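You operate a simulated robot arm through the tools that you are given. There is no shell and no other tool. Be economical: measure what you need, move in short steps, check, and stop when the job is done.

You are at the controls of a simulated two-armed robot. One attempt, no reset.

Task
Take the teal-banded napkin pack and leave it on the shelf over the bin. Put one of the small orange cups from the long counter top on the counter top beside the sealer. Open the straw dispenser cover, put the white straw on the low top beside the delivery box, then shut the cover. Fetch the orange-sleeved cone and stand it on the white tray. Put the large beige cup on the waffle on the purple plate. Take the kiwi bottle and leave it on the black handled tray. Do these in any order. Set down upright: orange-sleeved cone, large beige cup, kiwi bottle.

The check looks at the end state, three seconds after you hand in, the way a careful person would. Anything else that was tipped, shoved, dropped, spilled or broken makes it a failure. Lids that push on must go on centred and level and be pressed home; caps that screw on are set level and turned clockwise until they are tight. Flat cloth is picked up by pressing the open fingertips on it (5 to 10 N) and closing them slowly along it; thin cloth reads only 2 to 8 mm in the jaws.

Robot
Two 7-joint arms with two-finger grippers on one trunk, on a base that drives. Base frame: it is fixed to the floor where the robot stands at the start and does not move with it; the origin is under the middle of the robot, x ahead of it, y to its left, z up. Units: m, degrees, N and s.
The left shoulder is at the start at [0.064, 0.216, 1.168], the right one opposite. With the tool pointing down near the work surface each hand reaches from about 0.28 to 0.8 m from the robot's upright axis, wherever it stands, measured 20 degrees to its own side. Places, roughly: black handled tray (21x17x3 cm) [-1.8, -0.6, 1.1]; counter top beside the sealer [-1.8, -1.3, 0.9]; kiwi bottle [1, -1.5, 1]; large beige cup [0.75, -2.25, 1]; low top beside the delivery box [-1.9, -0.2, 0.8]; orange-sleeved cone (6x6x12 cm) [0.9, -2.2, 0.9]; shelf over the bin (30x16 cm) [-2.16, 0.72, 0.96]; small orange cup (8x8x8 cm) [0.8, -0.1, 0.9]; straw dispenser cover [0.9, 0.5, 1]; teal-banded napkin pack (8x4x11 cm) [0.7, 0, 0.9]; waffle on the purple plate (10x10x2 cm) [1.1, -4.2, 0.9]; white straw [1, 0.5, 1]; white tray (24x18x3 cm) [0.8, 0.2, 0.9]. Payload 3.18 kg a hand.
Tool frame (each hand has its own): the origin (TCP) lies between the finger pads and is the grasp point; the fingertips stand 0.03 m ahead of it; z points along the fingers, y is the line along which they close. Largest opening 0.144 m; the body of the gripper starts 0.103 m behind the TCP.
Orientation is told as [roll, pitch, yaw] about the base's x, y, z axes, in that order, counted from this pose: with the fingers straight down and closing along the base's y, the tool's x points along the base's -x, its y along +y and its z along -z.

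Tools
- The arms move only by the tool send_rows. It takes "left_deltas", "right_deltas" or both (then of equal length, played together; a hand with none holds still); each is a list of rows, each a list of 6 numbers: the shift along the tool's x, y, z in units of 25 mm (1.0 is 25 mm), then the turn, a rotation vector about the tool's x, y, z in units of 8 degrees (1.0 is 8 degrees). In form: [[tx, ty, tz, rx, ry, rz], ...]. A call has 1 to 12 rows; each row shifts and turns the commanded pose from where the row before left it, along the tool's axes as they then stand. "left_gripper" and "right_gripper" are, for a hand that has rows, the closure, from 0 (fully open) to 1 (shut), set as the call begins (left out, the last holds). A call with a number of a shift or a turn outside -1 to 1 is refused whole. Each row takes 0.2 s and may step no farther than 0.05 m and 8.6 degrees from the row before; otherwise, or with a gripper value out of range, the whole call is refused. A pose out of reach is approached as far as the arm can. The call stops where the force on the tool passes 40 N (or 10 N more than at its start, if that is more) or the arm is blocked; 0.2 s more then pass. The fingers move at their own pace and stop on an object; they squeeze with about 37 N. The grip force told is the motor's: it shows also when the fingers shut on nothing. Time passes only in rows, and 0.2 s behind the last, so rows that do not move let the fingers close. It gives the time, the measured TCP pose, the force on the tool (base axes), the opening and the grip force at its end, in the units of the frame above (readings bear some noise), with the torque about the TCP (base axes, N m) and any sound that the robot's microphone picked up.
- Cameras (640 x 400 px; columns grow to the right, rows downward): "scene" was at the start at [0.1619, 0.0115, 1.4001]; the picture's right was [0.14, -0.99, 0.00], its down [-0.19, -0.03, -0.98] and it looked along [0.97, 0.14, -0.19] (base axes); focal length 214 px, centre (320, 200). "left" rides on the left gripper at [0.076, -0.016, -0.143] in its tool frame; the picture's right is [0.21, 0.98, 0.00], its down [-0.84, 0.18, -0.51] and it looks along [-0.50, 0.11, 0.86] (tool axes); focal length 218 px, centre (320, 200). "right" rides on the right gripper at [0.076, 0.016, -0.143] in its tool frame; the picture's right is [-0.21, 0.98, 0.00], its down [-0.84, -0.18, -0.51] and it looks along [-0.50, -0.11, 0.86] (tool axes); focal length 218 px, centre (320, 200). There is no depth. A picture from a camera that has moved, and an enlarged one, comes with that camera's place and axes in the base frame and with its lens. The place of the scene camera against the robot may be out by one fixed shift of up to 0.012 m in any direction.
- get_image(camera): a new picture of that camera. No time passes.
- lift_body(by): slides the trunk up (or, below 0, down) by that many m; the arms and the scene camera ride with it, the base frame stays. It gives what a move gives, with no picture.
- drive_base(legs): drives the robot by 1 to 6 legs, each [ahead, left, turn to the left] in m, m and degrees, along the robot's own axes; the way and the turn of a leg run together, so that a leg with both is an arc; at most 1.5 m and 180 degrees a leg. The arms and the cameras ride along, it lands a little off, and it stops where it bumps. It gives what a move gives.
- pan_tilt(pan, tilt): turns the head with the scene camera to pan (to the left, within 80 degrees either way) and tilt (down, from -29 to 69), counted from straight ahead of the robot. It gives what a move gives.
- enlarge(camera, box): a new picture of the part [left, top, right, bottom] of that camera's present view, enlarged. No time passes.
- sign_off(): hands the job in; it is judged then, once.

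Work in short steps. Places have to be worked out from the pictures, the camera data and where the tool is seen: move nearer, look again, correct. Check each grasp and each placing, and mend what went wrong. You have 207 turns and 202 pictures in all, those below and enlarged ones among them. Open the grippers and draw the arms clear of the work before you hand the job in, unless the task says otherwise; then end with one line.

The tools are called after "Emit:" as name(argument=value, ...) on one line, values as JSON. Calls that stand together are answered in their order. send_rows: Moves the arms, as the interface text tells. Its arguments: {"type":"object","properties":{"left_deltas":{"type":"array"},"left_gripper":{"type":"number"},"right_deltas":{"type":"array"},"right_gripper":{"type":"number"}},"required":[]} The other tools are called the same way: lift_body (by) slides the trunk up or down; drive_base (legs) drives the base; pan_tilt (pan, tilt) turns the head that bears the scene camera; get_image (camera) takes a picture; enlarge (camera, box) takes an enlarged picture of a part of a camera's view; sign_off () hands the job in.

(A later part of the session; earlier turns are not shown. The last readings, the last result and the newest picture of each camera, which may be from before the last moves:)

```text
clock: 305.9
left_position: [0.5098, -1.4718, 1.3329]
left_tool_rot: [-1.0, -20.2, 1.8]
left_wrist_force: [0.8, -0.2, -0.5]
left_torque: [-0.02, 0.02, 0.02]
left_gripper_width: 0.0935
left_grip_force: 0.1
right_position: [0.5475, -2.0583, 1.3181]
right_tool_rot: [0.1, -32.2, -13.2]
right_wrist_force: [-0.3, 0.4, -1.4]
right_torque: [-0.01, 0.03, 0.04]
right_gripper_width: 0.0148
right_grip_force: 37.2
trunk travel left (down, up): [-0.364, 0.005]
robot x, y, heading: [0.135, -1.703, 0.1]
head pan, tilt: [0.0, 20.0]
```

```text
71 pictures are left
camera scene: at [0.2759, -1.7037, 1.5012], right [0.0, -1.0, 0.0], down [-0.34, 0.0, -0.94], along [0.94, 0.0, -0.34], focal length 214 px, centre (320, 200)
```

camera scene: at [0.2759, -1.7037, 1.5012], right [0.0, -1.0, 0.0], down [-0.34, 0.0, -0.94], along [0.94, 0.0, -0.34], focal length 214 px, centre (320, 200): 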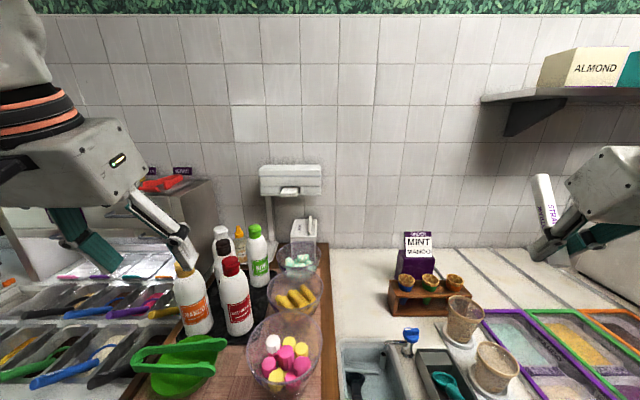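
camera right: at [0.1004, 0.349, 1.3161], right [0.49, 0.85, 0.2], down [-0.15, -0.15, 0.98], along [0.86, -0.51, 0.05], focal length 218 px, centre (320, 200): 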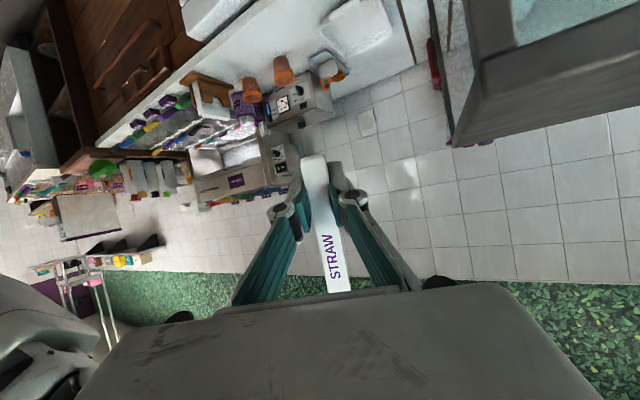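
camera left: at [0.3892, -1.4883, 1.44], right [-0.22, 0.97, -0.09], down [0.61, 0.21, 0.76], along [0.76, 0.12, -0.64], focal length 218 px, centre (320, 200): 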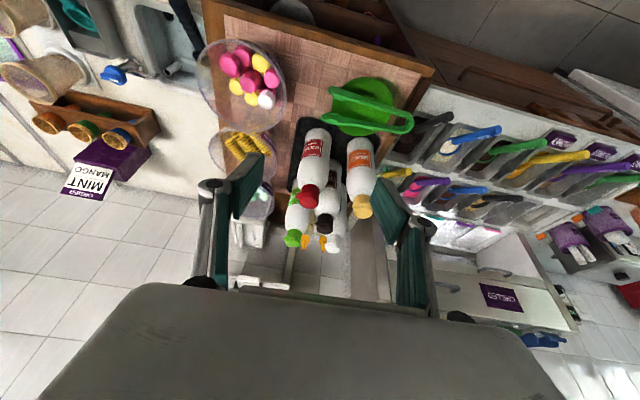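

Kiwi cap sits at ≈(0.97, −1.465, 1.13). I drive 6 cm closer and bring the left hand above and short of it for a refined look.

Emit:
drive_base(legs=[[0.06, 0, 0]])

Emit:
send_rows(left_deltas=[[-0.96, 0, 0.4, 0, 0, 0], [-0.96, 0, 0.4, 0, 0, 0], [-0.96, 0, 0.4, 0, 0, 0], [-0.96, 0, 0.4, 0, 0, 0], [-0.96, 0, 0.6, 0, 0, 0], [-0.96, 0, 0.6, 0, 0, 0], [-0.96, 0, 0.67, 0, 0, 0], [-0.96, 0, 0.67, 0, 0, 0], [-0.96, 0, 0.67, 0, 0, 0], [-0.96, 0, 0.67, 0, 0, 0]])

Emit:
get_image(camera="left")

```text
clock: 306.8
left_position: [0.5353, -1.4711, 1.3329]
left_tool_rot: [-1.0, -20.0, 1.9]
left_wrist_force: [1.1, -0.6, 0.1]
left_torque: [-0.03, 0.06, 0.0]
left_gripper_width: 0.0935
left_grip_force: 0.1
right_position: [0.5709, -2.0582, 1.3164]
right_tool_rot: [-0.1, -32.0, -13.1]
right_wrist_force: [0.8, -0.4, -1.0]
right_torque: [0.0, 0.01, -0.01]
right_gripper_width: 0.0146
right_grip_force: 37.3
trunk travel left (down, up): [-0.364, 0.005]
robot x, y, heading: [0.1566, -1.7, -0.3]
head pan, tilt: [0.0, 20.0]
stopped in leg 1: the robot was blocked; the commanded pose is now the measured one
```

```text
clock: 309.0
left_position: [0.8048, -1.464, 1.287]
left_tool_rot: [-1.0, -20.1, 1.9]
left_wrist_force: [0.4, -0.7, -0.2]
left_torque: [0.02, 0.01, 0.0]
left_gripper_width: 0.0934
left_grip_force: 0.1
right_position: [0.5686, -2.0592, 1.3176]
right_tool_rot: [0.0, -32.2, -13.3]
right_wrist_force: [-0.3, 0.1, -0.7]
right_torque: [0.0, 0.02, 0.02]
right_gripper_width: 0.0147
right_grip_force: 37.0
trunk travel left (down, up): [-0.364, 0.005]
robot x, y, heading: [0.1573, -1.7002, -0.0]
head pan, tilt: [0.0, 20.0]
```

```text
70 pictures are left
camera left: at [0.6847, -1.4818, 1.393], right [-0.22, 0.97, -0.09], down [0.61, 0.21, 0.76], along [0.76, 0.12, -0.64], focal length 218 px, centre (320, 200)
```

left: 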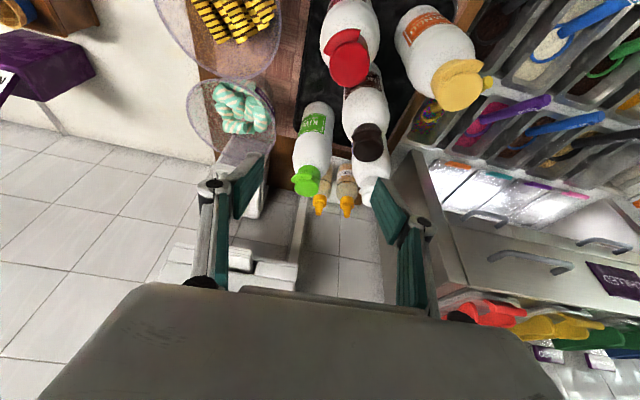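

Kiwi's axis ≈(0.942, −1.469). I come in along the finger direction in two stages.

Emit:
send_rows(left_deltas=[[-0.4, -0.03, 0.91, 0, 0, 0], [-0.4, -0.03, 0.91, 0, 0, 0], [-0.4, -0.03, 0.91, 0, 0, 0], [-0.4, -0.03, 0.91, 0, 0, 0], [-0.4, -0.03, 0.91, 0, 0, 0], [-0.4, -0.03, 0.91, 0, 0, 0]])

Emit:
get_image(camera="left")

```text
clock: 310.4
left_position: [0.9067, -1.4687, 1.1783]
left_tool_rot: [-1.0, -20.1, 1.9]
left_wrist_force: [-0.7, 0.2, 0.1]
left_torque: [0.02, -0.02, 0.01]
left_gripper_width: 0.0934
left_grip_force: 0.1
right_position: [0.568, -2.0577, 1.3178]
right_tool_rot: [0.0, -32.2, -13.2]
right_wrist_force: [0.7, -0.7, 0.4]
right_torque: [0.01, 0.02, 0.03]
right_gripper_width: 0.0148
right_grip_force: 36.5
trunk travel left (down, up): [-0.364, 0.005]
robot x, y, heading: [0.1554, -1.7025, -0.3]
head pan, tilt: [0.0, 20.0]
```

```text
69 pictures are left
camera left: at [0.7872, -1.4859, 1.2857], right [-0.22, 0.97, -0.09], down [0.61, 0.21, 0.76], along [0.76, 0.12, -0.64], focal length 218 px, centre (320, 200)
```

left: 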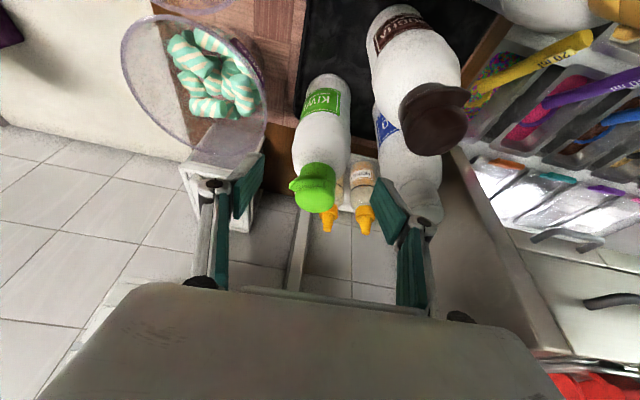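

Centred. I advance 10 cm along the fingers and close.

Emit:
send_rows(left_deltas=[[0, 0, 1, 0, 0, 0], [0, 0, 1, 0, 0, 0], [0, 0, 1, 0, 0, 0], [0, 0, 0.9, 0, 0, 0]])

Emit:
send_rows(left_deltas=[[0, 0, 0, 0, 0, 0], [0, 0, 0, 0, 0, 0], [0, 0, 0, 0, 0, 0]], left_gripper=1.0)

Emit:
get_image(camera="left")

```text
clock: 311.4
left_position: [0.9409, -1.4693, 1.0877]
left_tool_rot: [-1.0, -20.1, 1.9]
left_wrist_force: [0.0, -0.3, 0.0]
left_torque: [0.0, 0.01, 0.02]
left_gripper_width: 0.0936
left_grip_force: 0.0
right_position: [0.5682, -2.0588, 1.3177]
right_tool_rot: [-0.1, -32.2, -13.2]
right_wrist_force: [0.5, 0.3, 0.5]
right_torque: [-0.02, 0.02, -0.01]
right_gripper_width: 0.0149
right_grip_force: 37.3
trunk travel left (down, up): [-0.364, 0.005]
robot x, y, heading: [0.1548, -1.7024, -0.1]
head pan, tilt: [0.0, 20.0]
```

```text
clock: 312.2
left_position: [0.9403, -1.469, 1.0885]
left_tool_rot: [-1.0, -20.1, 2.0]
left_wrist_force: [-0.6, 4.7, 4.7]
left_torque: [0.36, -0.31, 0.17]
left_gripper_width: 0.0675
left_grip_force: 37.4
right_position: [0.5671, -2.0577, 1.3182]
right_tool_rot: [-0.1, -32.2, -13.2]
right_wrist_force: [-0.5, 0.2, 0.2]
right_torque: [0.0, -0.02, -0.01]
right_gripper_width: 0.0147
right_grip_force: 37.0
trunk travel left (down, up): [-0.364, 0.005]
robot x, y, heading: [0.1565, -1.7025, -0.1]
head pan, tilt: [0.0, 20.0]
```

```text
68 pictures are left
camera left: at [0.8193, -1.4857, 1.1956], right [-0.22, 0.97, -0.09], down [0.61, 0.21, 0.76], along [0.76, 0.12, -0.64], focal length 218 px, centre (320, 200)
```

left: 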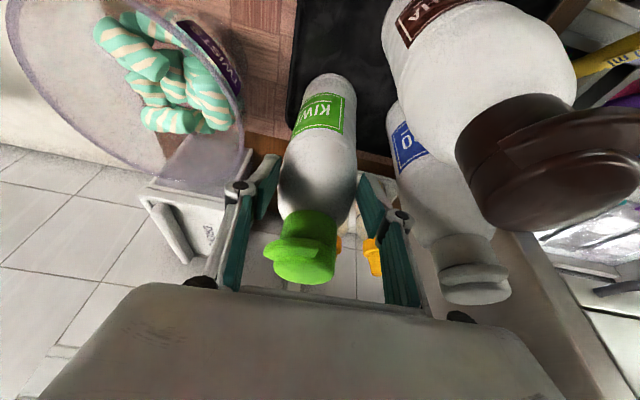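

Bottle gripped (67.5 mm). I lift it, easing slightly back to stay within reach.

Emit:
send_rows(left_deltas=[[-0.342, 0, -0.94, 0, 0, 0], [-0.342, 0, -0.94, 0, 0, 0], [-0.09, -0.05, -0.98, 0, 0, 0], [-0.09, -0.05, -0.98, 0, 0, 0], [-0.09, -0.05, -0.98, 0, 0, 0], [-0.09, -0.05, -0.98, 0, 0, 0], [-0.09, -0.05, -0.98, 0, 0, 0], [-0.09, -0.05, -0.98, 0, 0, 0]])

Emit:
get_image(camera="scene")

```text
clock: 314.0
left_position: [0.92, -1.4717, 1.2225]
left_tool_rot: [-1.0, -20.2, 1.9]
left_wrist_force: [0.5, 0.4, -0.9]
left_torque: [0.01, 0.0, 0.02]
left_gripper_width: 0.0
left_grip_force: 30.6
left hand out of reach, approached as far as the arm can: row 6, 7, 8
right_position: [0.5682, -2.0585, 1.3175]
right_tool_rot: [0.0, -32.2, -13.2]
right_wrist_force: [-0.1, 0.4, 0.2]
right_torque: [0.03, 0.02, 0.01]
right_gripper_width: 0.0151
right_grip_force: 36.4
trunk travel left (down, up): [-0.364, 0.005]
robot x, y, heading: [0.1586, -1.7007, 0.0]
head pan, tilt: [0.0, 20.0]
```

```text
67 pictures are left
camera scene: at [0.2968, -1.7037, 1.5013], right [0.0, -1.0, 0.0], down [-0.34, 0.0, -0.94], along [0.94, 0.0, -0.34], focal length 214 px, centre (320, 200)
```

scene: 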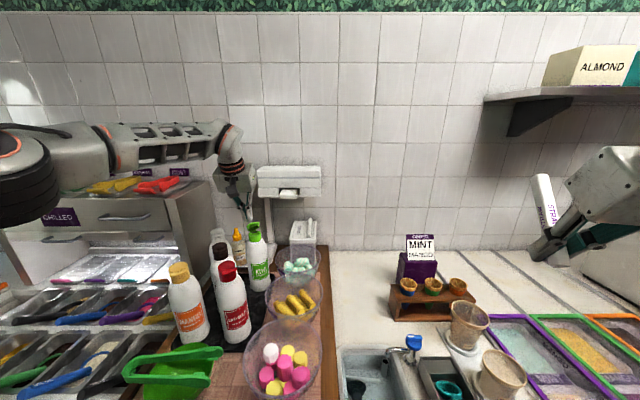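

The grip slipped off the sloping shoulder; the bottle still stands in place. I reopen and take a lower grip (z≈1.05).

Emit:
send_rows(left_deltas=[[0, 0, 0, 0, 0, 0], [0, 0, 0, 0, 0, 0], [0, 0, 0, 0, 0, 0]], left_gripper=0.35)

Emit:
send_rows(left_deltas=[[0.18, 0.0, 0.85, 0, 0, 0], [0.18, 0.0, 0.85, 0, 0, 0], [0.18, 0.0, 0.85, 0, 0, 0], [0.18, 0.0, 0.85, 0, 0, 0], [0.18, 0.0, 0.85, 0, 0, 0], [0.18, 0.0, 0.85, 0, 0, 0]])

Emit:
get_image(camera="left")

```text
clock: 314.8
left_position: [0.9198, -1.4715, 1.2206]
left_tool_rot: [-1.0, -20.3, 2.0]
left_wrist_force: [-0.5, -0.3, 1.1]
left_torque: [0.0, -0.01, 0.0]
left_gripper_width: 0.0933
left_grip_force: 0.0
right_position: [0.5674, -2.0585, 1.3177]
right_tool_rot: [0.0, -32.2, -13.3]
right_wrist_force: [0.5, -0.5, 0.4]
right_torque: [-0.03, 0.0, -0.04]
right_gripper_width: 0.0148
right_grip_force: 37.0
trunk travel left (down, up): [-0.364, 0.005]
robot x, y, heading: [0.1564, -1.703, -0.1]
head pan, tilt: [0.0, 20.0]
```

```text
clock: 316.2
left_position: [0.9389, -1.4727, 1.0914]
left_tool_rot: [-1.0, -20.1, 1.9]
left_wrist_force: [-0.3, -0.2, 0.1]
left_torque: [0.0, 0.03, 0.02]
left_gripper_width: 0.0934
left_grip_force: 0.2
right_position: [0.5689, -2.0589, 1.3188]
right_tool_rot: [-0.1, -32.2, -13.2]
right_wrist_force: [-0.4, -0.4, -0.7]
right_torque: [0.0, 0.02, -0.01]
right_gripper_width: 0.0148
right_grip_force: 36.8
trunk travel left (down, up): [-0.364, 0.005]
robot x, y, heading: [0.1563, -1.6984, -0.4]
head pan, tilt: [0.0, 20.0]
```

```text
66 pictures are left
camera left: at [0.8184, -1.4901, 1.1981], right [-0.22, 0.97, -0.09], down [0.61, 0.21, 0.76], along [0.76, 0.12, -0.64], focal length 218 px, centre (320, 200)
```

left: 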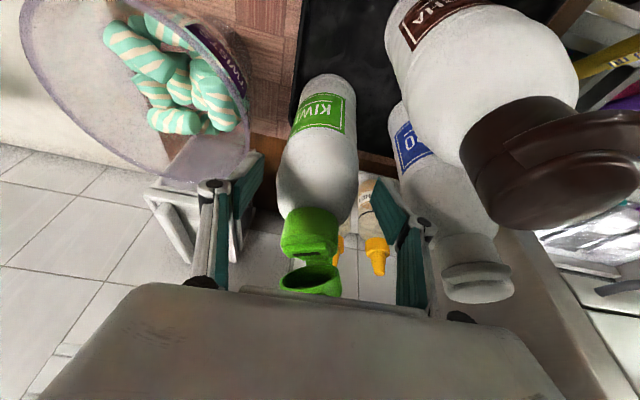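

The flip-top opened when the fingers slid off. I zoom to understand the cap's state before fixing it.

Emit:
enlarge(camera="left", box=[240, 170, 400, 300])

Emit:
enlarge(camera="scene", box=[210, 190, 310, 300])

```text
3.08 times, centred on (320, 235) of left
camera zoom: at [0.8184, -1.4901, 1.1981], right [-0.22, 0.97, -0.09], down [0.61, 0.21, 0.76], along [0.76, 0.12, -0.64], focal length 672 px, centre (320, 92)
```

zoom: 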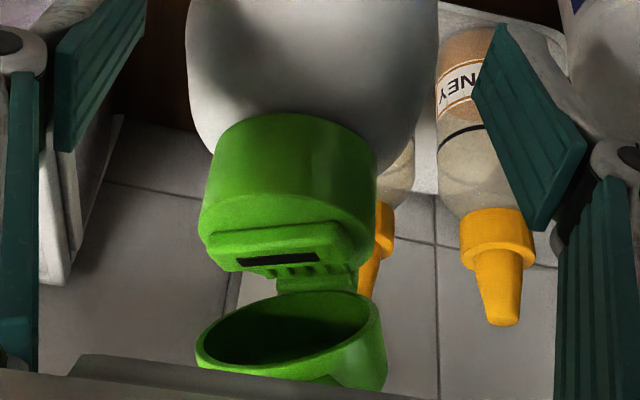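

```text
3.64 times, centred on (260, 245) of scene
camera zoom: at [0.2978, -1.7034, 1.5011], right [0.0, -1.0, 0.0], down [-0.34, 0.0, -0.94], along [0.94, 0.0, -0.34], focal length 780 px, centre (538, 36)
```

zoom: 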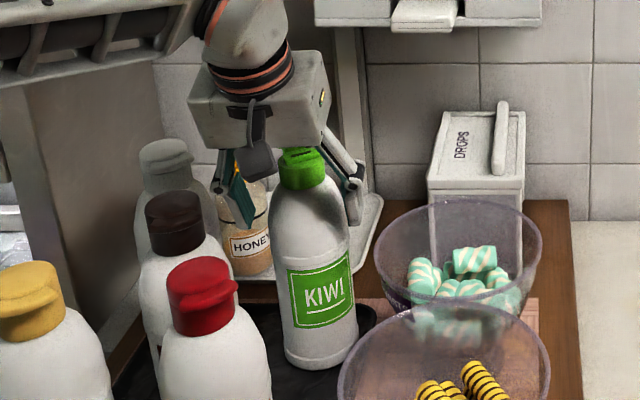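

The flip lid hangs open behind the cap (+x side); I'll close it after placing. Now I take a lower grip on the body.

Emit:
send_rows(left_deltas=[[0.22, -0.1, 0.8, 0, 0, 0], [0.22, 0, 0.8, 0, 0, 0]])

Emit:
send_rows(left_deltas=[[0, 0, 0, 0, 0, 0], [0, 0, 0, 0, 0, 0], [0, 0, 0, 0, 0, 0]], left_gripper=1.0)

```text
clock: 316.8
left_position: [0.9427, -1.475, 1.0524]
left_tool_rot: [-1.0, -20.2, 1.9]
left_wrist_force: [-0.9, 0.3, 0.7]
left_torque: [0.02, 0.02, 0.0]
left_gripper_width: 0.0935
left_grip_force: 0.2
right_position: [0.5683, -2.0587, 1.3176]
right_tool_rot: [0.0, -32.3, -13.1]
right_wrist_force: [-0.3, -0.6, -0.2]
right_torque: [0.02, 0.0, 0.01]
right_gripper_width: 0.0147
right_grip_force: 36.7
trunk travel left (down, up): [-0.364, 0.005]
robot x, y, heading: [0.1557, -1.6998, -0.2]
head pan, tilt: [0.0, 20.0]
```

```text
clock: 317.6
left_position: [0.9411, -1.4734, 1.0527]
left_tool_rot: [-1.0, -20.3, 2.0]
left_wrist_force: [0.6, 6.3, 4.6]
left_torque: [0.23, -0.42, 0.24]
left_gripper_width: 0.0762
left_grip_force: 37.0
right_position: [0.5674, -2.0568, 1.3174]
right_tool_rot: [-0.2, -32.2, -13.2]
right_wrist_force: [0.1, -0.9, 0.0]
right_torque: [0.01, -0.01, -0.02]
right_gripper_width: 0.0149
right_grip_force: 36.8
trunk travel left (down, up): [-0.364, 0.005]
robot x, y, heading: [0.155, -1.7033, -0.1]
head pan, tilt: [0.0, 20.0]
```

Still on the taper (4.6 N upward). I go another 2 cm lower and re-grip.

Emit:
send_rows(left_deltas=[[0, 0, 0, 0, 0, 0], [0, 0, 0, 0, 0, 0], [0.25, 0, 0.7, 0, 0, 0], [0, 0, 0, 0, 0, 0]], left_gripper=0.33)

Emit:
send_rows(left_deltas=[[0, 0, 0, 0, 0, 0], [0, 0, 0, 0, 0, 0], [0, 0, 0, 0, 0, 0]], left_gripper=1.0)

```text
clock: 318.6
left_position: [0.9427, -1.4769, 1.0327]
left_tool_rot: [-1.0, -20.2, 1.8]
left_wrist_force: [-2.2, -0.8, 1.8]
left_torque: [0.13, -0.22, 0.01]
left_gripper_width: 0.0968
left_grip_force: 0.0
right_position: [0.5671, -2.0587, 1.3185]
right_tool_rot: [0.0, -32.2, -13.3]
right_wrist_force: [0.1, 0.7, 1.0]
right_torque: [-0.01, -0.03, 0.0]
right_gripper_width: 0.0149
right_grip_force: 37.0
trunk travel left (down, up): [-0.364, 0.005]
robot x, y, heading: [0.1547, -1.6998, -0.1]
head pan, tilt: [0.0, 20.0]
```

```text
clock: 319.4
left_position: [0.9414, -1.4755, 1.0332]
left_tool_rot: [-0.9, -20.2, 1.9]
left_wrist_force: [-2.1, 0.9, 3.4]
left_torque: [0.05, -0.33, 0.08]
left_gripper_width: 0.0748
left_grip_force: 36.7
right_position: [0.5687, -2.0584, 1.3184]
right_tool_rot: [0.2, -32.2, -13.2]
right_wrist_force: [-0.6, 0.7, -0.9]
right_torque: [-0.01, -0.02, 0.0]
right_gripper_width: 0.0149
right_grip_force: 36.8
trunk travel left (down, up): [-0.364, 0.005]
robot x, y, heading: [0.1565, -1.7039, -0.3]
head pan, tilt: [0.0, 20.0]
```

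Now on the full body (75 mm). I lift 4 cm and look.

Emit:
send_rows(left_deltas=[[-0.2, 0, -0.5, 0, 0, 0], [-0.3, 0, -0.8, 0, 0, 0], [0, 0, 0, 0, 0, 0]])

Emit:
enlarge(camera="scene", box=[200, 170, 320, 310])

```text
clock: 320.2
left_position: [0.9431, -1.4754, 1.065]
left_tool_rot: [-1.0, -19.9, 1.9]
left_wrist_force: [-0.5, -0.8, -13.7]
left_torque: [-0.03, 0.4, -0.02]
left_gripper_width: 0.0732
left_grip_force: 36.9
right_position: [0.5697, -2.0571, 1.318]
right_tool_rot: [0.0, -32.1, -13.2]
right_wrist_force: [0.1, 0.4, -0.4]
right_torque: [-0.02, 0.01, 0.0]
right_gripper_width: 0.015
right_grip_force: 36.8
trunk travel left (down, up): [-0.364, 0.005]
robot x, y, heading: [0.1592, -1.7008, -0.2]
head pan, tilt: [0.0, 20.0]
```

```text
2.86 times, centred on (260, 240) of scene
camera zoom: at [0.2997, -1.7028, 1.5009], right [0.0, -1.0, 0.0], down [-0.34, 0.0, -0.94], along [0.94, 0.0, -0.34], focal length 613 px, centre (491, 86)
```

zoom: 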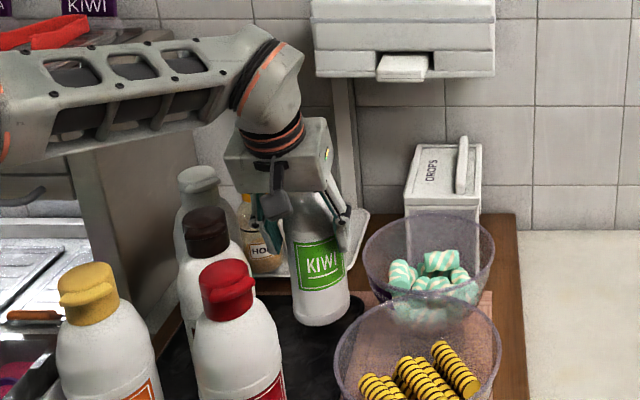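

Lifted (≈1.4 kg). I continue up, easing back and slightly right over the bowls.

Emit:
send_rows(left_deltas=[[-0.342, 0, -0.94, 0, 0, 0], [-0.342, 0, -0.94, 0, 0, 0], [-0.342, -0.1, -0.94, 0, 0, 0], [-0.05, -0.2, -0.98, 0, 0, 0], [0.0, -0.3, -1, 0, 0, 0], [0.0, -0.4, -1, 0, 0, 0], [0.0, -0.5, -1, 0, 0, 0], [0.0, -0.5, -1, 0, 0, 0]])

Emit:
get_image(camera="scene")

```text
clock: 322.0
left_position: [0.9015, -1.5243, 1.2595]
left_tool_rot: [-1.0, -20.0, 1.8]
left_wrist_force: [0.0, 0.5, -12.7]
left_torque: [0.02, 0.36, -0.05]
left_gripper_width: 0.0734
left_grip_force: 36.9
right_position: [0.5678, -2.0591, 1.3178]
right_tool_rot: [0.0, -32.2, -13.1]
right_wrist_force: [0.1, 0.3, 0.1]
right_torque: [0.04, -0.03, 0.01]
right_gripper_width: 0.015
right_grip_force: 36.3
trunk travel left (down, up): [-0.364, 0.005]
robot x, y, heading: [0.1546, -1.7043, -0.4]
head pan, tilt: [0.0, 20.0]
```

```text
62 pictures are left
camera scene: at [0.2976, -1.7041, 1.5012], right [0.0, -1.0, 0.0], down [-0.34, 0.0, -0.94], along [0.94, 0.0, -0.34], focal length 214 px, centre (320, 200)
```

scene: 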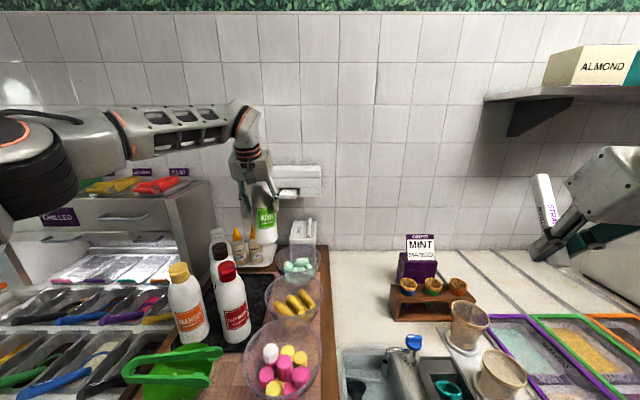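

Base of the bottle is clear above the bowls. I drive straight back with a slight drift right, into the aisle.

Emit:
drive_base(legs=[[0, -0.03, 0], [-0.5, 0, 0]])

Emit:
send_rows(left_deltas=[[0.94, 0.3, -0.342, 0, 0, 0], [0.94, 0.3, -0.342, 0, 0, 0], [0.94, 0.3, -0.342, 0, 0, 0], [0.94, 0.3, -0.342, 0, 0, 0], [0.94, 0.3, -0.342, 0, 0, 0], [0.94, 0.3, -0.342, 0, 0, 0], [0.94, 0.3, -0.342, 0, 0, 0], [0.94, 0.3, -0.342, 0, 0, 0], [0.94, 0.3, -0.342, 0, 0, 0], [0.94, 0.3, -0.342, 0, 0, 0], [0.94, 0.3, -0.342, 0, 0, 0]])

Emit:
get_image(camera="scene")

```text
clock: 325.5
left_position: [0.4027, -1.55, 1.2587]
left_tool_rot: [-1.0, -20.0, 2.0]
left_wrist_force: [-0.2, 0.2, -13.1]
left_torque: [-0.04, 0.37, 0.01]
left_gripper_width: 0.0734
left_grip_force: 36.9
right_position: [0.0679, -2.0855, 1.3169]
right_tool_rot: [0.0, -32.1, -13.1]
right_wrist_force: [-0.1, -0.1, -0.3]
right_torque: [-0.01, 0.0, 0.01]
right_gripper_width: 0.0148
right_grip_force: 37.5
trunk travel left (down, up): [-0.364, 0.005]
robot x, y, heading: [-0.3448, -1.7317, -0.0]
head pan, tilt: [0.0, 20.0]
```

```text
clock: 327.9
left_position: [0.1227, -1.4756, 1.2575]
left_tool_rot: [-1.1, -20.1, 2.0]
left_wrist_force: [-0.7, 0.7, -13.2]
left_torque: [-0.01, 0.35, 0.0]
left_gripper_width: 0.0733
left_grip_force: 36.9
right_position: [0.0669, -2.0857, 1.3172]
right_tool_rot: [-0.1, -32.2, -13.2]
right_wrist_force: [0.3, 0.4, -0.9]
right_torque: [0.01, -0.02, -0.02]
right_gripper_width: 0.0147
right_grip_force: 36.8
trunk travel left (down, up): [-0.364, 0.005]
robot x, y, heading: [-0.344, -1.7305, 0.0]
head pan, tilt: [0.0, 20.0]
```

```text
61 pictures are left
camera scene: at [-0.2033, -1.7307, 1.5012], right [0.0, -1.0, 0.0], down [-0.34, 0.0, -0.94], along [0.94, 0.0, -0.34], focal length 214 px, centre (320, 200)
```

scene: 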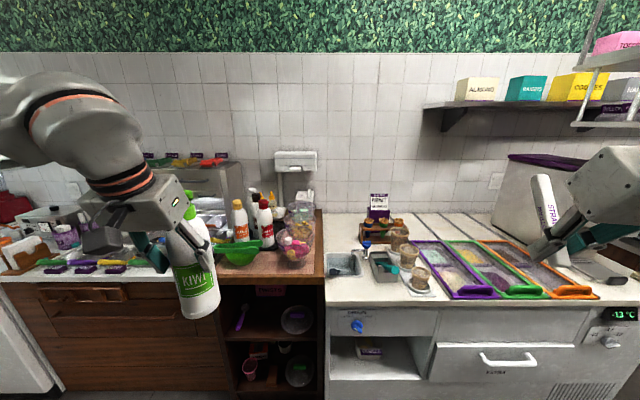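

Bottle and straw are both held. I move to the aisle, turn around and drive to the pass counter.

Emit:
drive_base(legs=[[-0.25, 0.6, 0], [0, 0, 180], [0, -0.72, 0], [0.35, 0, 0]])

Emit:
pan_tilt(pan=0, tilt=30)

Emit:
get_image(camera="scene")

```text
clock: 349.2
left_position: [-1.4183, -0.6812, 1.2582]
left_tool_rot: [-1.0, -20.1, -177.2]
left_wrist_force: [0.3, 0.1, 0.2]
left_torque: [0.01, -0.01, 0.02]
left_gripper_width: 0.0
left_grip_force: 30.8
right_position: [-1.3707, -0.0698, 1.3171]
right_tool_rot: [-0.1, -32.2, 167.8]
right_wrist_force: [-0.1, 1.2, -0.4]
right_torque: [0.01, -0.02, -0.02]
right_gripper_width: 0.0147
right_grip_force: 36.8
trunk travel left (down, up): [-0.364, 0.005]
robot x, y, heading: [-0.9543, -0.4202, -179.1]
head pan, tilt: [0.0, 20.0]
```

```text
clock: 349.9
left_position: [-1.4176, -0.6811, 1.2585]
left_tool_rot: [-1.0, -20.1, -177.1]
left_wrist_force: [-0.6, 1.6, 0.5]
left_torque: [-0.02, 0.04, 0.0]
left_gripper_width: 0.0001
left_grip_force: 30.9
right_position: [-1.3703, -0.0688, 1.3176]
right_tool_rot: [-0.2, -32.2, 167.8]
right_wrist_force: [-0.2, 0.2, 1.2]
right_torque: [0.04, 0.0, -0.03]
right_gripper_width: 0.015
right_grip_force: 36.8
trunk travel left (down, up): [-0.364, 0.005]
robot x, y, heading: [-0.952, -0.4182, -179.0]
head pan, tilt: [0.0, 30.0]
```

```text
60 pictures are left
camera scene: at [-1.0761, -0.4225, 1.4852], right [-0.01, 1.0, 0.0], down [0.5, 0.01, -0.87], along [-0.87, -0.01, -0.5], focal length 214 px, centre (320, 200)
```

scene: 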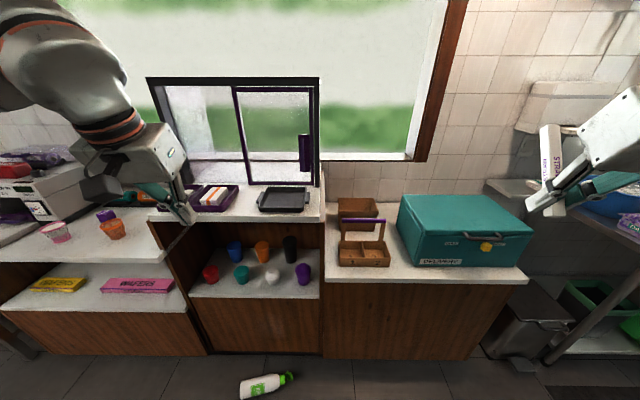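

The bottle slipped out during the drive and lies on the floor in front of the counter. I'll recover it; first I zoom to see the low top for the straw and the bottle.

Emit:
enlarge(camera="scene", box=[310, 170, 560, 300])

Emit:
enlarge(camera="scene", box=[200, 340, 330, 400])

```text
2.56 times, centred on (435, 235) of scene
camera zoom: at [-1.0761, -0.4225, 1.4852], right [-0.01, 1.0, 0.0], down [0.5, 0.01, -0.87], along [-0.87, -0.01, -0.5], focal length 549 px, centre (26, 110)
```

zoom: 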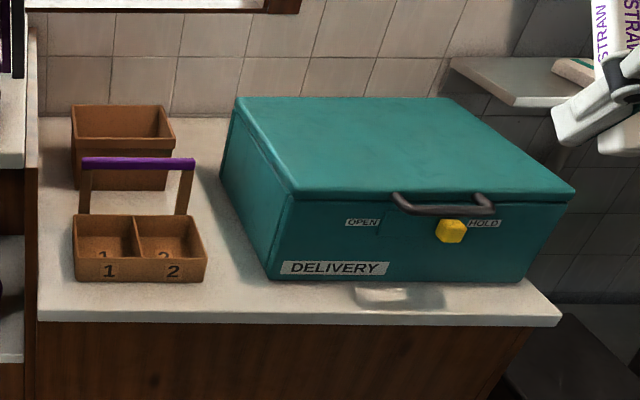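

```text
4.92 times, centred on (265, 370) of scene
camera zoom: at [-1.0761, -0.4225, 1.4852], right [-0.01, 1.0, 0.0], down [0.5, 0.01, -0.87], along [-0.87, -0.01, -0.5], focal length 1056 px, centre (591, -637)
```

zoom: 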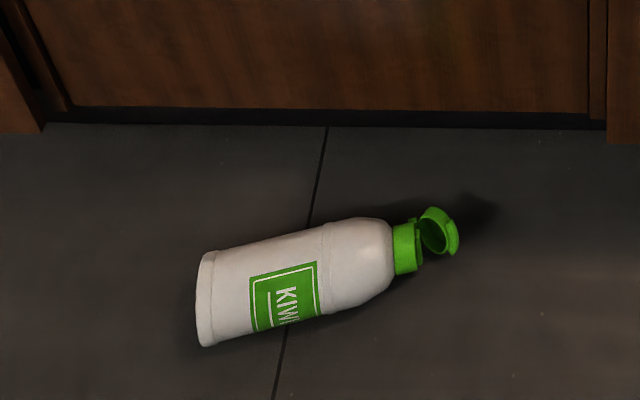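

There's a free strip between caddy and delivery box, about y≈−0.09. I drive forward a little and set the right hand pointing down with the straw pointing toward the wall.

Emit:
drive_base(legs=[[0.13, 0, -0.8]])

Emit:
send_rows(right_deltas=[[0, 0, 0, 0, 0.8, 0], [0, 0, 0, 0, 0.8, 0], [0, 0, 0, 0, 0.8, 0], [0, 0, 0, 0, 0.8, 0], [0, 0, 0, 0, 0.8, 0], [0, 0, 0.9, 0, 0, -0.8], [0, 0, 0.9, 0, 0, -0.75], [0, 0, 0.9, 0, 0, 0], [0, 0, 0.9, 0, 0, 0], [0, 0, 0.9, 0, 0, 0], [0, 0, 0.9, 0, 0, 0], [0, 0, 0.9, 0, 0, 0]])

Emit:
get_image(camera="scene")

```text
clock: 351.2
left_position: [-1.5514, -0.676, 1.2585]
left_tool_rot: [-1.0, -20.2, -177.9]
left_wrist_force: [-0.3, -0.2, 0.1]
left_torque: [-0.01, -0.01, -0.01]
left_gripper_width: 0.0
left_grip_force: 30.7
right_position: [-1.4957, -0.0637, 1.3171]
right_tool_rot: [0.0, -32.2, 167.0]
right_wrist_force: [-0.1, 1.3, -0.6]
right_torque: [-0.04, -0.03, 0.02]
right_gripper_width: 0.015
right_grip_force: 36.7
trunk travel left (down, up): [-0.364, 0.005]
robot x, y, heading: [-1.0828, -0.4195, 179.7]
head pan, tilt: [0.0, 30.0]
```

```text
clock: 353.8
left_position: [-1.5506, -0.675, 1.2588]
left_tool_rot: [-1.0, -20.1, -177.9]
left_wrist_force: [-0.6, 0.0, 0.6]
left_torque: [0.01, -0.01, -0.01]
left_gripper_width: 0.0001
left_grip_force: 30.6
right_position: [-1.4953, -0.0638, 1.1593]
right_tool_rot: [-0.1, -0.3, 179.3]
right_wrist_force: [0.1, -1.2, -0.3]
right_torque: [-0.02, -0.02, -0.03]
right_gripper_width: 0.0151
right_grip_force: 36.9
trunk travel left (down, up): [-0.364, 0.005]
robot x, y, heading: [-1.085, -0.4205, 180.1]
head pan, tilt: [0.0, 30.0]
```

```text
57 pictures are left
camera scene: at [-1.2053, -0.4214, 1.4851], right [0.0, 1.0, 0.0], down [0.5, 0.0, -0.87], along [-0.87, 0.0, -0.5], focal length 214 px, centre (320, 200)
```

scene: 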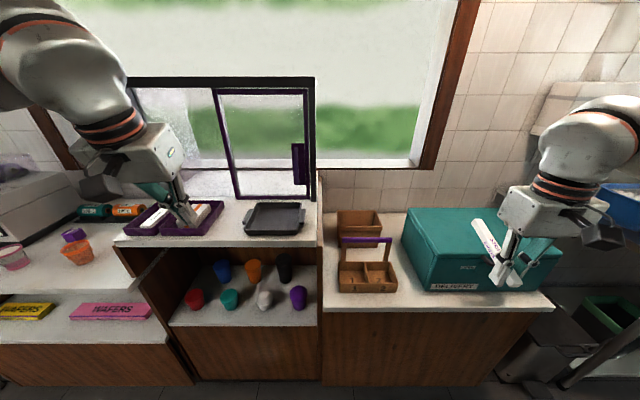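

Low top measures z≈0.80, front edge x≈−1.665; the free gap is y −0.126…0.012. I bring the straw over it and down.

Emit:
send_rows(right_deltas=[[-0.683, -0.02, 0.85, 0, 0, 0], [-0.683, -0.02, 0.85, 0, 0, 0], [-0.683, -0.02, 0.85, 0, 0, 0], [-0.683, -0.02, 0.85, 0, 0, 0], [-0.683, -0.02, 0.85, 0, 0, 0], [-0.683, -0.02, 0.85, 0, 0, 0], [-0.683, -0.02, 0.85, 0, 0, 0], [-0.683, -0.02, 0.85, 0, 0, 0], [-0.683, -0.02, 0.85, 0, 0, 0], [-0.683, -0.02, 0.85, 0, 0, 0], [-0.683, -0.02, 0.85, 0, 0, 0], [-0.683, -0.02, 0.85, 0, 0, 0]])

Emit:
get_image(camera="right")

```text
clock: 356.4
left_position: [-1.5509, -0.6767, 1.2584]
left_tool_rot: [-1.0, -20.2, -177.9]
left_wrist_force: [0.1, -0.2, -0.6]
left_torque: [0.0, -0.03, 0.02]
left_gripper_width: 0.0001
left_grip_force: 30.8
right_position: [-1.7017, -0.0547, 0.9056]
right_tool_rot: [-0.1, -0.2, 179.3]
right_wrist_force: [-0.1, 0.7, 0.1]
right_torque: [0.03, 0.0, -0.01]
right_gripper_width: 0.0149
right_grip_force: 36.5
trunk travel left (down, up): [-0.364, 0.005]
robot x, y, heading: [-1.0796, -0.42, 180.0]
head pan, tilt: [0.0, 30.0]
```

```text
56 pictures are left
camera right: at [-1.6256, -0.0712, 1.0486], right [-0.22, -0.98, 0.0], down [-0.84, 0.19, 0.51], along [-0.5, 0.11, -0.86], focal length 218 px, centre (320, 200)
```

right: 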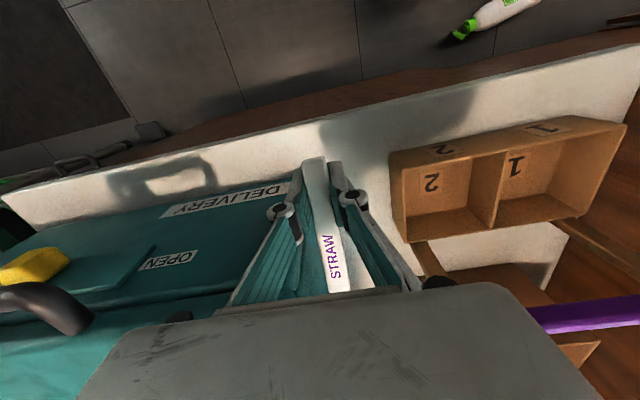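

The hand is slightly near the box; I shift 1.5 cm toward the caddy and descend until touch.

Emit:
send_rows(right_deltas=[[0, 0.6, 0, 0, 0, 0], [0, 0, 0.7, 0, 0, 0], [0, 0, 0.5, 0, 0, 0], [0, 0, 0.4, 0, 0, 0], [0, 0, 0.3, 0, 0, 0], [0, 0, 0.2, 0, 0, 0], [0, 0, 0.2, 0, 0, 0], [0, 0, 0.2, 0, 0, 0], [0, 0, 0.2, 0, 0, 0]])

```text
clock: 358.4
left_position: [-1.5513, -0.6757, 1.2578]
left_tool_rot: [-1.0, -20.2, -178.0]
left_wrist_force: [-0.3, 0.3, 0.0]
left_torque: [-0.03, -0.02, -0.01]
left_gripper_width: 0.0
left_grip_force: 30.4
right_position: [-1.7019, -0.0703, 0.8383]
right_tool_rot: [-0.1, -0.1, 179.4]
right_wrist_force: [-0.6, 0.1, -0.4]
right_torque: [0.01, 0.02, 0.01]
right_gripper_width: 0.0146
right_grip_force: 36.5
trunk travel left (down, up): [-0.364, 0.005]
robot x, y, heading: [-1.0835, -0.4165, 179.8]
head pan, tilt: [0.0, 30.0]
```

Fingertips are ~1 cm above the top. I tip the hand back slightly to flatten the straw, lower to touch, and release.

Emit:
send_rows(right_deltas=[[0, 0, 0, 0, 0.6, 0], [0, 0, 0, 0, 0.6, 0], [0, 0, 0.15, 0, 0, 0], [0, 0, 0.12, 0, 0, 0]])

Emit:
send_rows(right_deltas=[[0, 0, 0, 0, 0, 0], [0, 0, 0, 0, 0, 0], [0, 0, 0, 0, 0, 0], [0, 0, -0.5, 0, -0.3, 0], [0, 0, -1, 0, -0.4, 0], [0, 0, -1, 0, -0.5, 0], [0, 0, -1, 0, 0, 0], [0, 0, -1, 0, 0, 0], [0, 0, -1, 0, 0, 0], [0.6, 0, -1, 0, 0, 0], [0.6, 0, -1, 0, 0, 0], [0.6, 0, -1, 0, 0, 0]], right_gripper=0.6)

Emit:
get_image(camera="right")

```text
clock: 359.0
left_position: [-1.5472, -0.6754, 1.2605]
left_tool_rot: [-1.0, -20.1, -178.2]
left_wrist_force: [-0.1, -1.0, -0.4]
left_torque: [0.02, 0.03, -0.02]
left_gripper_width: 0.0001
left_grip_force: 30.5
right_position: [-1.6926, -0.0714, 0.8376]
right_tool_rot: [-0.1, 5.4, 178.7]
right_wrist_force: [18.4, -5.5, 4.9]
right_torque: [0.85, 2.68, -0.57]
right_gripper_width: 0.0149
right_grip_force: 37.1
right hand out of reach, approached as far as the arm can: row 2
trunk travel left (down, up): [-0.364, 0.005]
robot x, y, heading: [-1.0826, -0.4147, 179.7]
head pan, tilt: [0.0, 30.0]
stopped in row 2 (right hand): the force on the tool passed its limit at 44 N (the readings are from after the stop); the commanded pose is now the measured one
```

```text
clock: 361.6
left_position: [-1.5491, -0.6745, 1.259]
left_tool_rot: [-1.1, -20.1, -178.0]
left_wrist_force: [-0.1, 0.9, 0.6]
left_torque: [0.04, 0.04, 0.03]
left_gripper_width: 0.0002
left_grip_force: 30.7
right_position: [-1.6418, -0.0702, 1.0472]
right_tool_rot: [-0.1, -4.4, 178.9]
right_wrist_force: [0.0, 0.4, 0.1]
right_torque: [0.0, -0.01, -0.04]
right_gripper_width: 0.0577
right_grip_force: 0.0
trunk travel left (down, up): [-0.364, 0.005]
robot x, y, heading: [-1.0819, -0.4193, 180.2]
head pan, tilt: [0.0, 30.0]
```

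```text
55 pictures are left
camera right: at [-1.5548, -0.0879, 1.1835], right [-0.23, -0.97, 0.01], down [-0.8, 0.19, 0.57], along [-0.56, 0.12, -0.82], focal length 218 px, centre (320, 200)
```

right: 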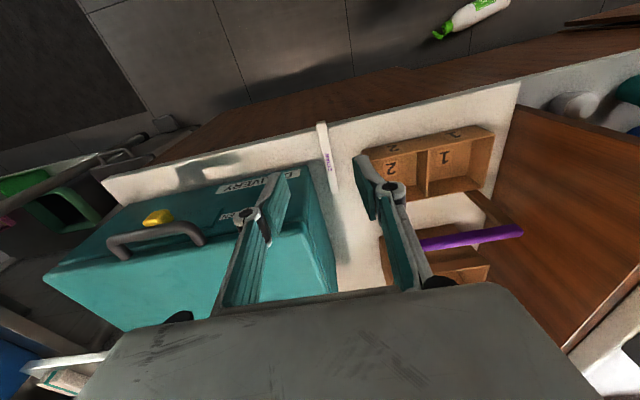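

The straw lies in the gap. I zoom to check whether its near end overhangs the edge.

Emit:
enlarge(camera="right", box=[270, 100, 390, 220])

```text
3.33 times, centred on (330, 160) of right
camera zoom: at [-1.5548, -0.0879, 1.1835], right [-0.23, -0.97, 0.01], down [-0.8, 0.19, 0.57], along [-0.56, 0.12, -0.82], focal length 728 px, centre (287, 333)
```

zoom: 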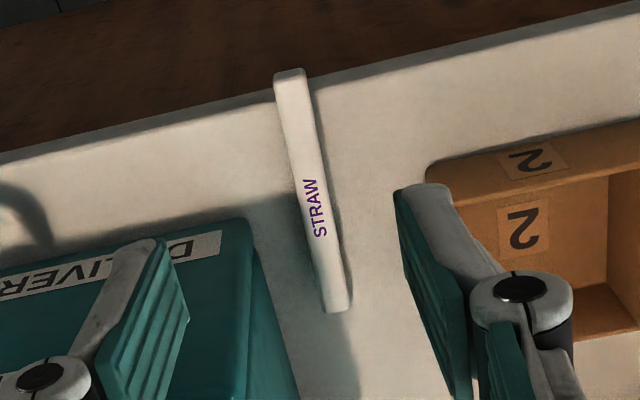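

It overhangs ~1.5 cm, so I'll nudge it in: close the fingers, come down in front of its end and push 4–5 cm inward.

Emit:
send_rows(right_deltas=[[0.7, 0, 0.2, 0, 0.3, 0], [0.7, 0, 0.4, 0, 0.25, 0], [0, 0, 1, 0, 0, 0], [0, 0, 1, 0, 0, 0], [0, 0, 1, 0, 0, 0], [0, 0, 1, 0, 0, 0], [0, 0, 1, 0, 0, 0], [0, 0, 1, 0, 0, 0], [0, 0, 1, 0, 0, 0], [0, 0, 0.85, 0, 0, 0]], right_gripper=1.0)

Emit:
send_rows(right_deltas=[[-0.6, 0, 0, 0, 0, 0], [-0.6, 0, 0, 0, 0, 0], [-0.6, 0, 0, 0, 0, 0], [-0.6, 0, 0, 0, 0, 0], [-0.6, 0, 0, 0, 0, 0]])

Emit:
enlarge(camera="right", box=[240, 100, 400, 220])

```text
clock: 363.8
left_position: [-1.5512, -0.6744, 1.2585]
left_tool_rot: [-1.0, -20.1, -178.1]
left_wrist_force: [-0.3, -0.2, 0.0]
left_torque: [0.03, 0.0, 0.01]
left_gripper_width: 0.0002
left_grip_force: 31.1
right_position: [-1.6076, -0.0699, 0.8312]
right_tool_rot: [-0.1, 0.2, 178.8]
right_wrist_force: [-0.6, -0.3, -0.7]
right_torque: [0.01, -0.03, 0.0]
right_gripper_width: 0.0
right_grip_force: 30.9
trunk travel left (down, up): [-0.364, 0.005]
robot x, y, heading: [-1.0812, -0.4198, 180.2]
head pan, tilt: [0.0, 30.0]
```

```text
clock: 365.0
left_position: [-1.5512, -0.6746, 1.2592]
left_tool_rot: [-1.0, -20.1, -178.1]
left_wrist_force: [0.7, -0.2, 0.3]
left_torque: [0.03, 0.01, -0.01]
left_gripper_width: 0.0001
left_grip_force: 30.6
right_position: [-1.6828, -0.0695, 0.8319]
right_tool_rot: [-0.2, 0.1, 179.0]
right_wrist_force: [0.2, 1.3, -0.2]
right_torque: [-0.01, -0.01, 0.0]
right_gripper_width: 0.0
right_grip_force: 31.4
trunk travel left (down, up): [-0.364, 0.005]
robot x, y, heading: [-1.0823, -0.4219, 179.8]
head pan, tilt: [0.0, 30.0]
```

```text
3.33 times, centred on (320, 160) of right
camera zoom: at [-1.6082, -0.087, 0.9752], right [-0.23, -0.97, 0.0], down [-0.84, 0.19, 0.51], along [-0.49, 0.12, -0.86], focal length 728 px, centre (320, 333)
```

zoom: 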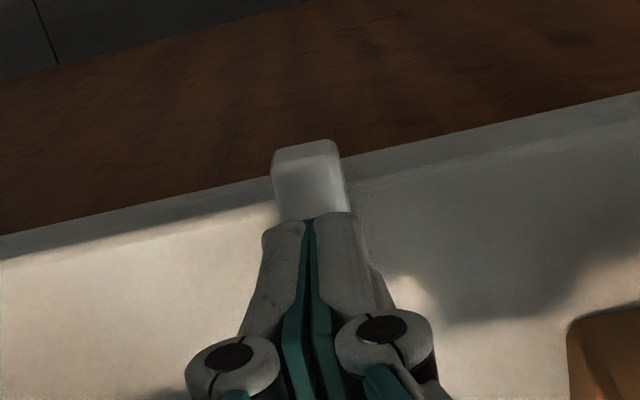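

The fingertips passed above it; the top is lower than thought. I go back, lower 1.5 cm and push again.

Emit:
send_rows(right_deltas=[[0.8, 0, -0.1, 0, 0, 0], [0.8, 0, 0, 0, 0, 0], [0.8, 0, 0, 0, 0, 0], [0.6, 0, 0, 0, 0, 0], [0, 0, 0.7, 0, 0, 0], [-0.6, 0, 0, 0, 0, 0], [-0.6, 0, 0, 0, 0, 0], [-0.6, 0, 0, 0, 0, 0], [-0.6, 0, 0, 0, 0, 0], [-0.6, 0, 0, 0, 0, 0]])

Emit:
enlarge(camera="right", box=[240, 100, 400, 220])

```text
clock: 367.2
left_position: [-1.5503, -0.6748, 1.2588]
left_tool_rot: [-1.0, -20.1, -178.1]
left_wrist_force: [-0.2, -0.4, 0.5]
left_torque: [0.01, -0.01, 0.0]
left_gripper_width: 0.0
left_grip_force: 30.5
right_position: [-1.6832, -0.0686, 0.8173]
right_tool_rot: [-0.1, 0.1, 178.9]
right_wrist_force: [0.0, 0.3, 1.2]
right_torque: [0.02, -0.03, -0.01]
right_gripper_width: 0.0
right_grip_force: 31.1
trunk travel left (down, up): [-0.364, 0.005]
robot x, y, heading: [-1.0812, -0.4215, 180.0]
head pan, tilt: [0.0, 30.0]
```

```text
3.33 times, centred on (320, 160) of right
camera zoom: at [-1.6078, -0.0865, 0.9604], right [-0.23, -0.97, 0.0], down [-0.84, 0.19, 0.51], along [-0.49, 0.12, -0.86], focal length 728 px, centre (320, 333)
```

zoom: 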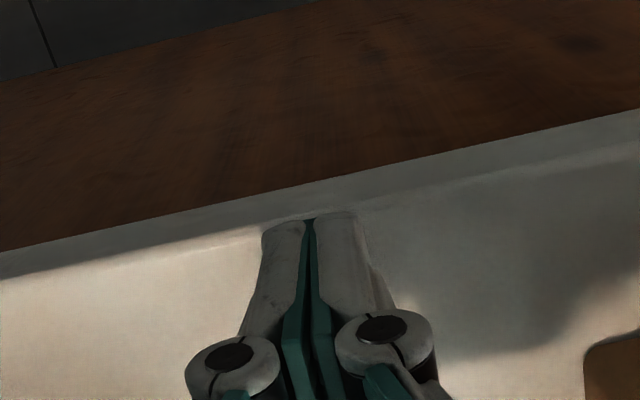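

Straw fully on the top. Now the bottle: I raise and tuck both hands, back off and line up so the right hand can pick the bottle off the floor.

Emit:
send_rows(right_deltas=[[0, 0, -1, 0, 0, 0], [0, 0, -1, 0, 0, 0], [0, 0, -1, 0, 0, 0], [0, 0, -1, 0, 0, 0], [0, 0, -1, 0, 0, 0], [0, 0, -1, 0, 0, 0], [0, 0, -1, 0, 0, 0], [0, 0, -1, 0, 0, 0], [0, 0, -1, 0, 0, 0], [1, 0, 0, 0, 0, 0], [1, 0, 0, 0, 0, 0], [1, 0, 0, 0, 0, 0]], left_deltas=[[0.94, 0.2, -0.34, 0, 0, 0], [0.94, 0.2, -0.34, 0, 0, 0], [0.94, 0.2, -0.34, 0, 0, 0], [0.94, 0.2, -0.34, 0, 0, 0], [0, 0, 0, 0, 0, 0], [0, 0, 0, 0, 0, 0], [0, 0, 0, 0, 0, 0], [0, 0, 0, 0, 0, 0], [0, 0, 0, 0, 0, 0], [0, 0, 0, 0, 0, 0], [0, 0, 0, 0, 0, 0], [0, 0, 0, 0, 0, 0]], right_gripper=0.15)

Emit:
drive_base(legs=[[-0.15, 0, 0], [0, 0.62, 0]])

Emit:
send_rows(right_deltas=[[0.3, 0.2, 0.5, 0, 0, 1], [0.3, 0.2, 0.5, 0, 0, 1], [0.3, 0.2, 0.5, 0, 0, 1], [0.3, 0.2, 0.5, 0, 0, 1], [0, 0, 0.5, 0, 0, 1], [0, 0, 0.5, 0, 0, 1], [0, 0, 0.5, 0, 0, 1], [0, 0, 0.5, 0, 0, 1], [0, 0, 0.5, 0, 0, 1], [0, 0, 0.5, 0, 0, 1]])

```text
clock: 369.8
left_position: [-1.4477, -0.6912, 1.259]
left_tool_rot: [-1.0, -20.2, -178.0]
left_wrist_force: [-0.5, 0.2, 0.2]
left_torque: [-0.02, -0.02, 0.01]
left_gripper_width: 0.0002
left_grip_force: 31.3
right_position: [-1.6092, -0.0698, 1.0429]
right_tool_rot: [-0.1, 0.0, 178.9]
right_wrist_force: [-0.2, 0.5, -0.7]
right_torque: [0.0, 0.03, 0.04]
right_gripper_width: 0.1222
right_grip_force: 0.2
trunk travel left (down, up): [-0.364, 0.005]
robot x, y, heading: [-1.079, -0.427, 180.1]
head pan, tilt: [0.0, 30.0]
```

```text
clock: 376.6
left_position: [-1.2993, -1.3077, 1.2578]
left_tool_rot: [-1.0, -20.1, -178.1]
left_wrist_force: [0.5, -0.8, 0.0]
left_torque: [-0.02, 0.0, 0.0]
left_gripper_width: 0.0
left_grip_force: 30.5
right_position: [-1.4588, -0.6869, 1.0421]
right_tool_rot: [-0.1, 0.1, 178.8]
right_wrist_force: [-0.6, 0.0, 0.4]
right_torque: [-0.02, -0.03, 0.02]
right_gripper_width: 0.1227
right_grip_force: 0.0
trunk travel left (down, up): [-0.364, 0.005]
robot x, y, heading: [-0.9341, -1.0364, 179.8]
head pan, tilt: [0.0, 30.0]
```

```text
clock: 378.8
left_position: [-1.2995, -1.3082, 1.2588]
left_tool_rot: [-1.0, -20.1, -178.1]
left_wrist_force: [0.3, -1.0, 0.2]
left_torque: [-0.01, 0.01, 0.01]
left_gripper_width: 0.0
left_grip_force: 30.7
right_position: [-1.4351, -0.712, 0.9167]
right_tool_rot: [-0.1, -0.2, 98.7]
right_wrist_force: [0.4, -0.6, 0.7]
right_torque: [-0.02, -0.02, -0.04]
right_gripper_width: 0.1224
right_grip_force: 0.0
trunk travel left (down, up): [-0.364, 0.005]
robot x, y, heading: [-0.9376, -1.0383, 179.9]
head pan, tilt: [0.0, 30.0]
```

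The hand is oriented across the bottle. I drive forward 0.17 m, lower the trunk fully, and look down.

Emit:
drive_base(legs=[[0.17, 0, 0]])

Emit:
lift_body(by=-0.35)

Emit:
get_image(camera="right")

```text
clock: 380.3
left_position: [-1.4692, -1.3079, 1.2581]
left_tool_rot: [-1.1, -20.1, -178.2]
left_wrist_force: [-0.6, -0.4, 0.0]
left_torque: [-0.02, -0.04, 0.02]
left_gripper_width: 0.0
left_grip_force: 31.3
right_position: [-1.6032, -0.7113, 0.9162]
right_tool_rot: [-0.1, 0.0, 98.8]
right_wrist_force: [-0.6, -0.3, -0.6]
right_torque: [0.03, -0.06, 0.02]
right_gripper_width: 0.1224
right_grip_force: 0.1
trunk travel left (down, up): [-0.364, 0.005]
robot x, y, heading: [-1.1013, -1.0346, 179.8]
head pan, tilt: [0.0, 30.0]
```

```text
clock: 383.7
left_position: [-1.5089, -1.3069, 0.7385]
left_tool_rot: [0.3, 16.1, -178.2]
left_wrist_force: [-0.6, -0.2, -0.4]
left_torque: [0.01, 0.05, -0.01]
left_gripper_width: 0.0001
left_grip_force: 31.0
right_position: [-1.6026, -0.7115, 0.5677]
right_tool_rot: [-0.1, -0.2, 98.8]
right_wrist_force: [0.7, -1.3, -0.4]
right_torque: [0.0, -0.01, -0.02]
right_gripper_width: 0.1226
right_grip_force: 0.1
trunk travel left (down, up): [-0.014, 0.355]
robot x, y, heading: [-1.0991, -1.0344, 179.8]
head pan, tilt: [0.0, 30.0]
```

```text
51 pictures are left
camera right: at [-1.6073, -0.7885, 0.7113], right [-1.0, 0.06, 0.0], down [0.05, 0.86, 0.51], along [0.03, 0.51, -0.86], focal length 218 px, centre (320, 200)
```

right: 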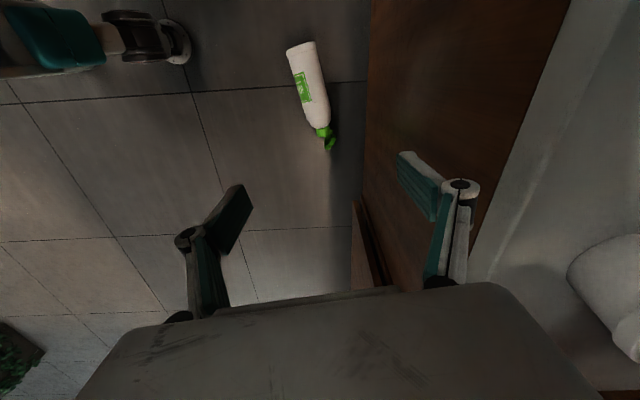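

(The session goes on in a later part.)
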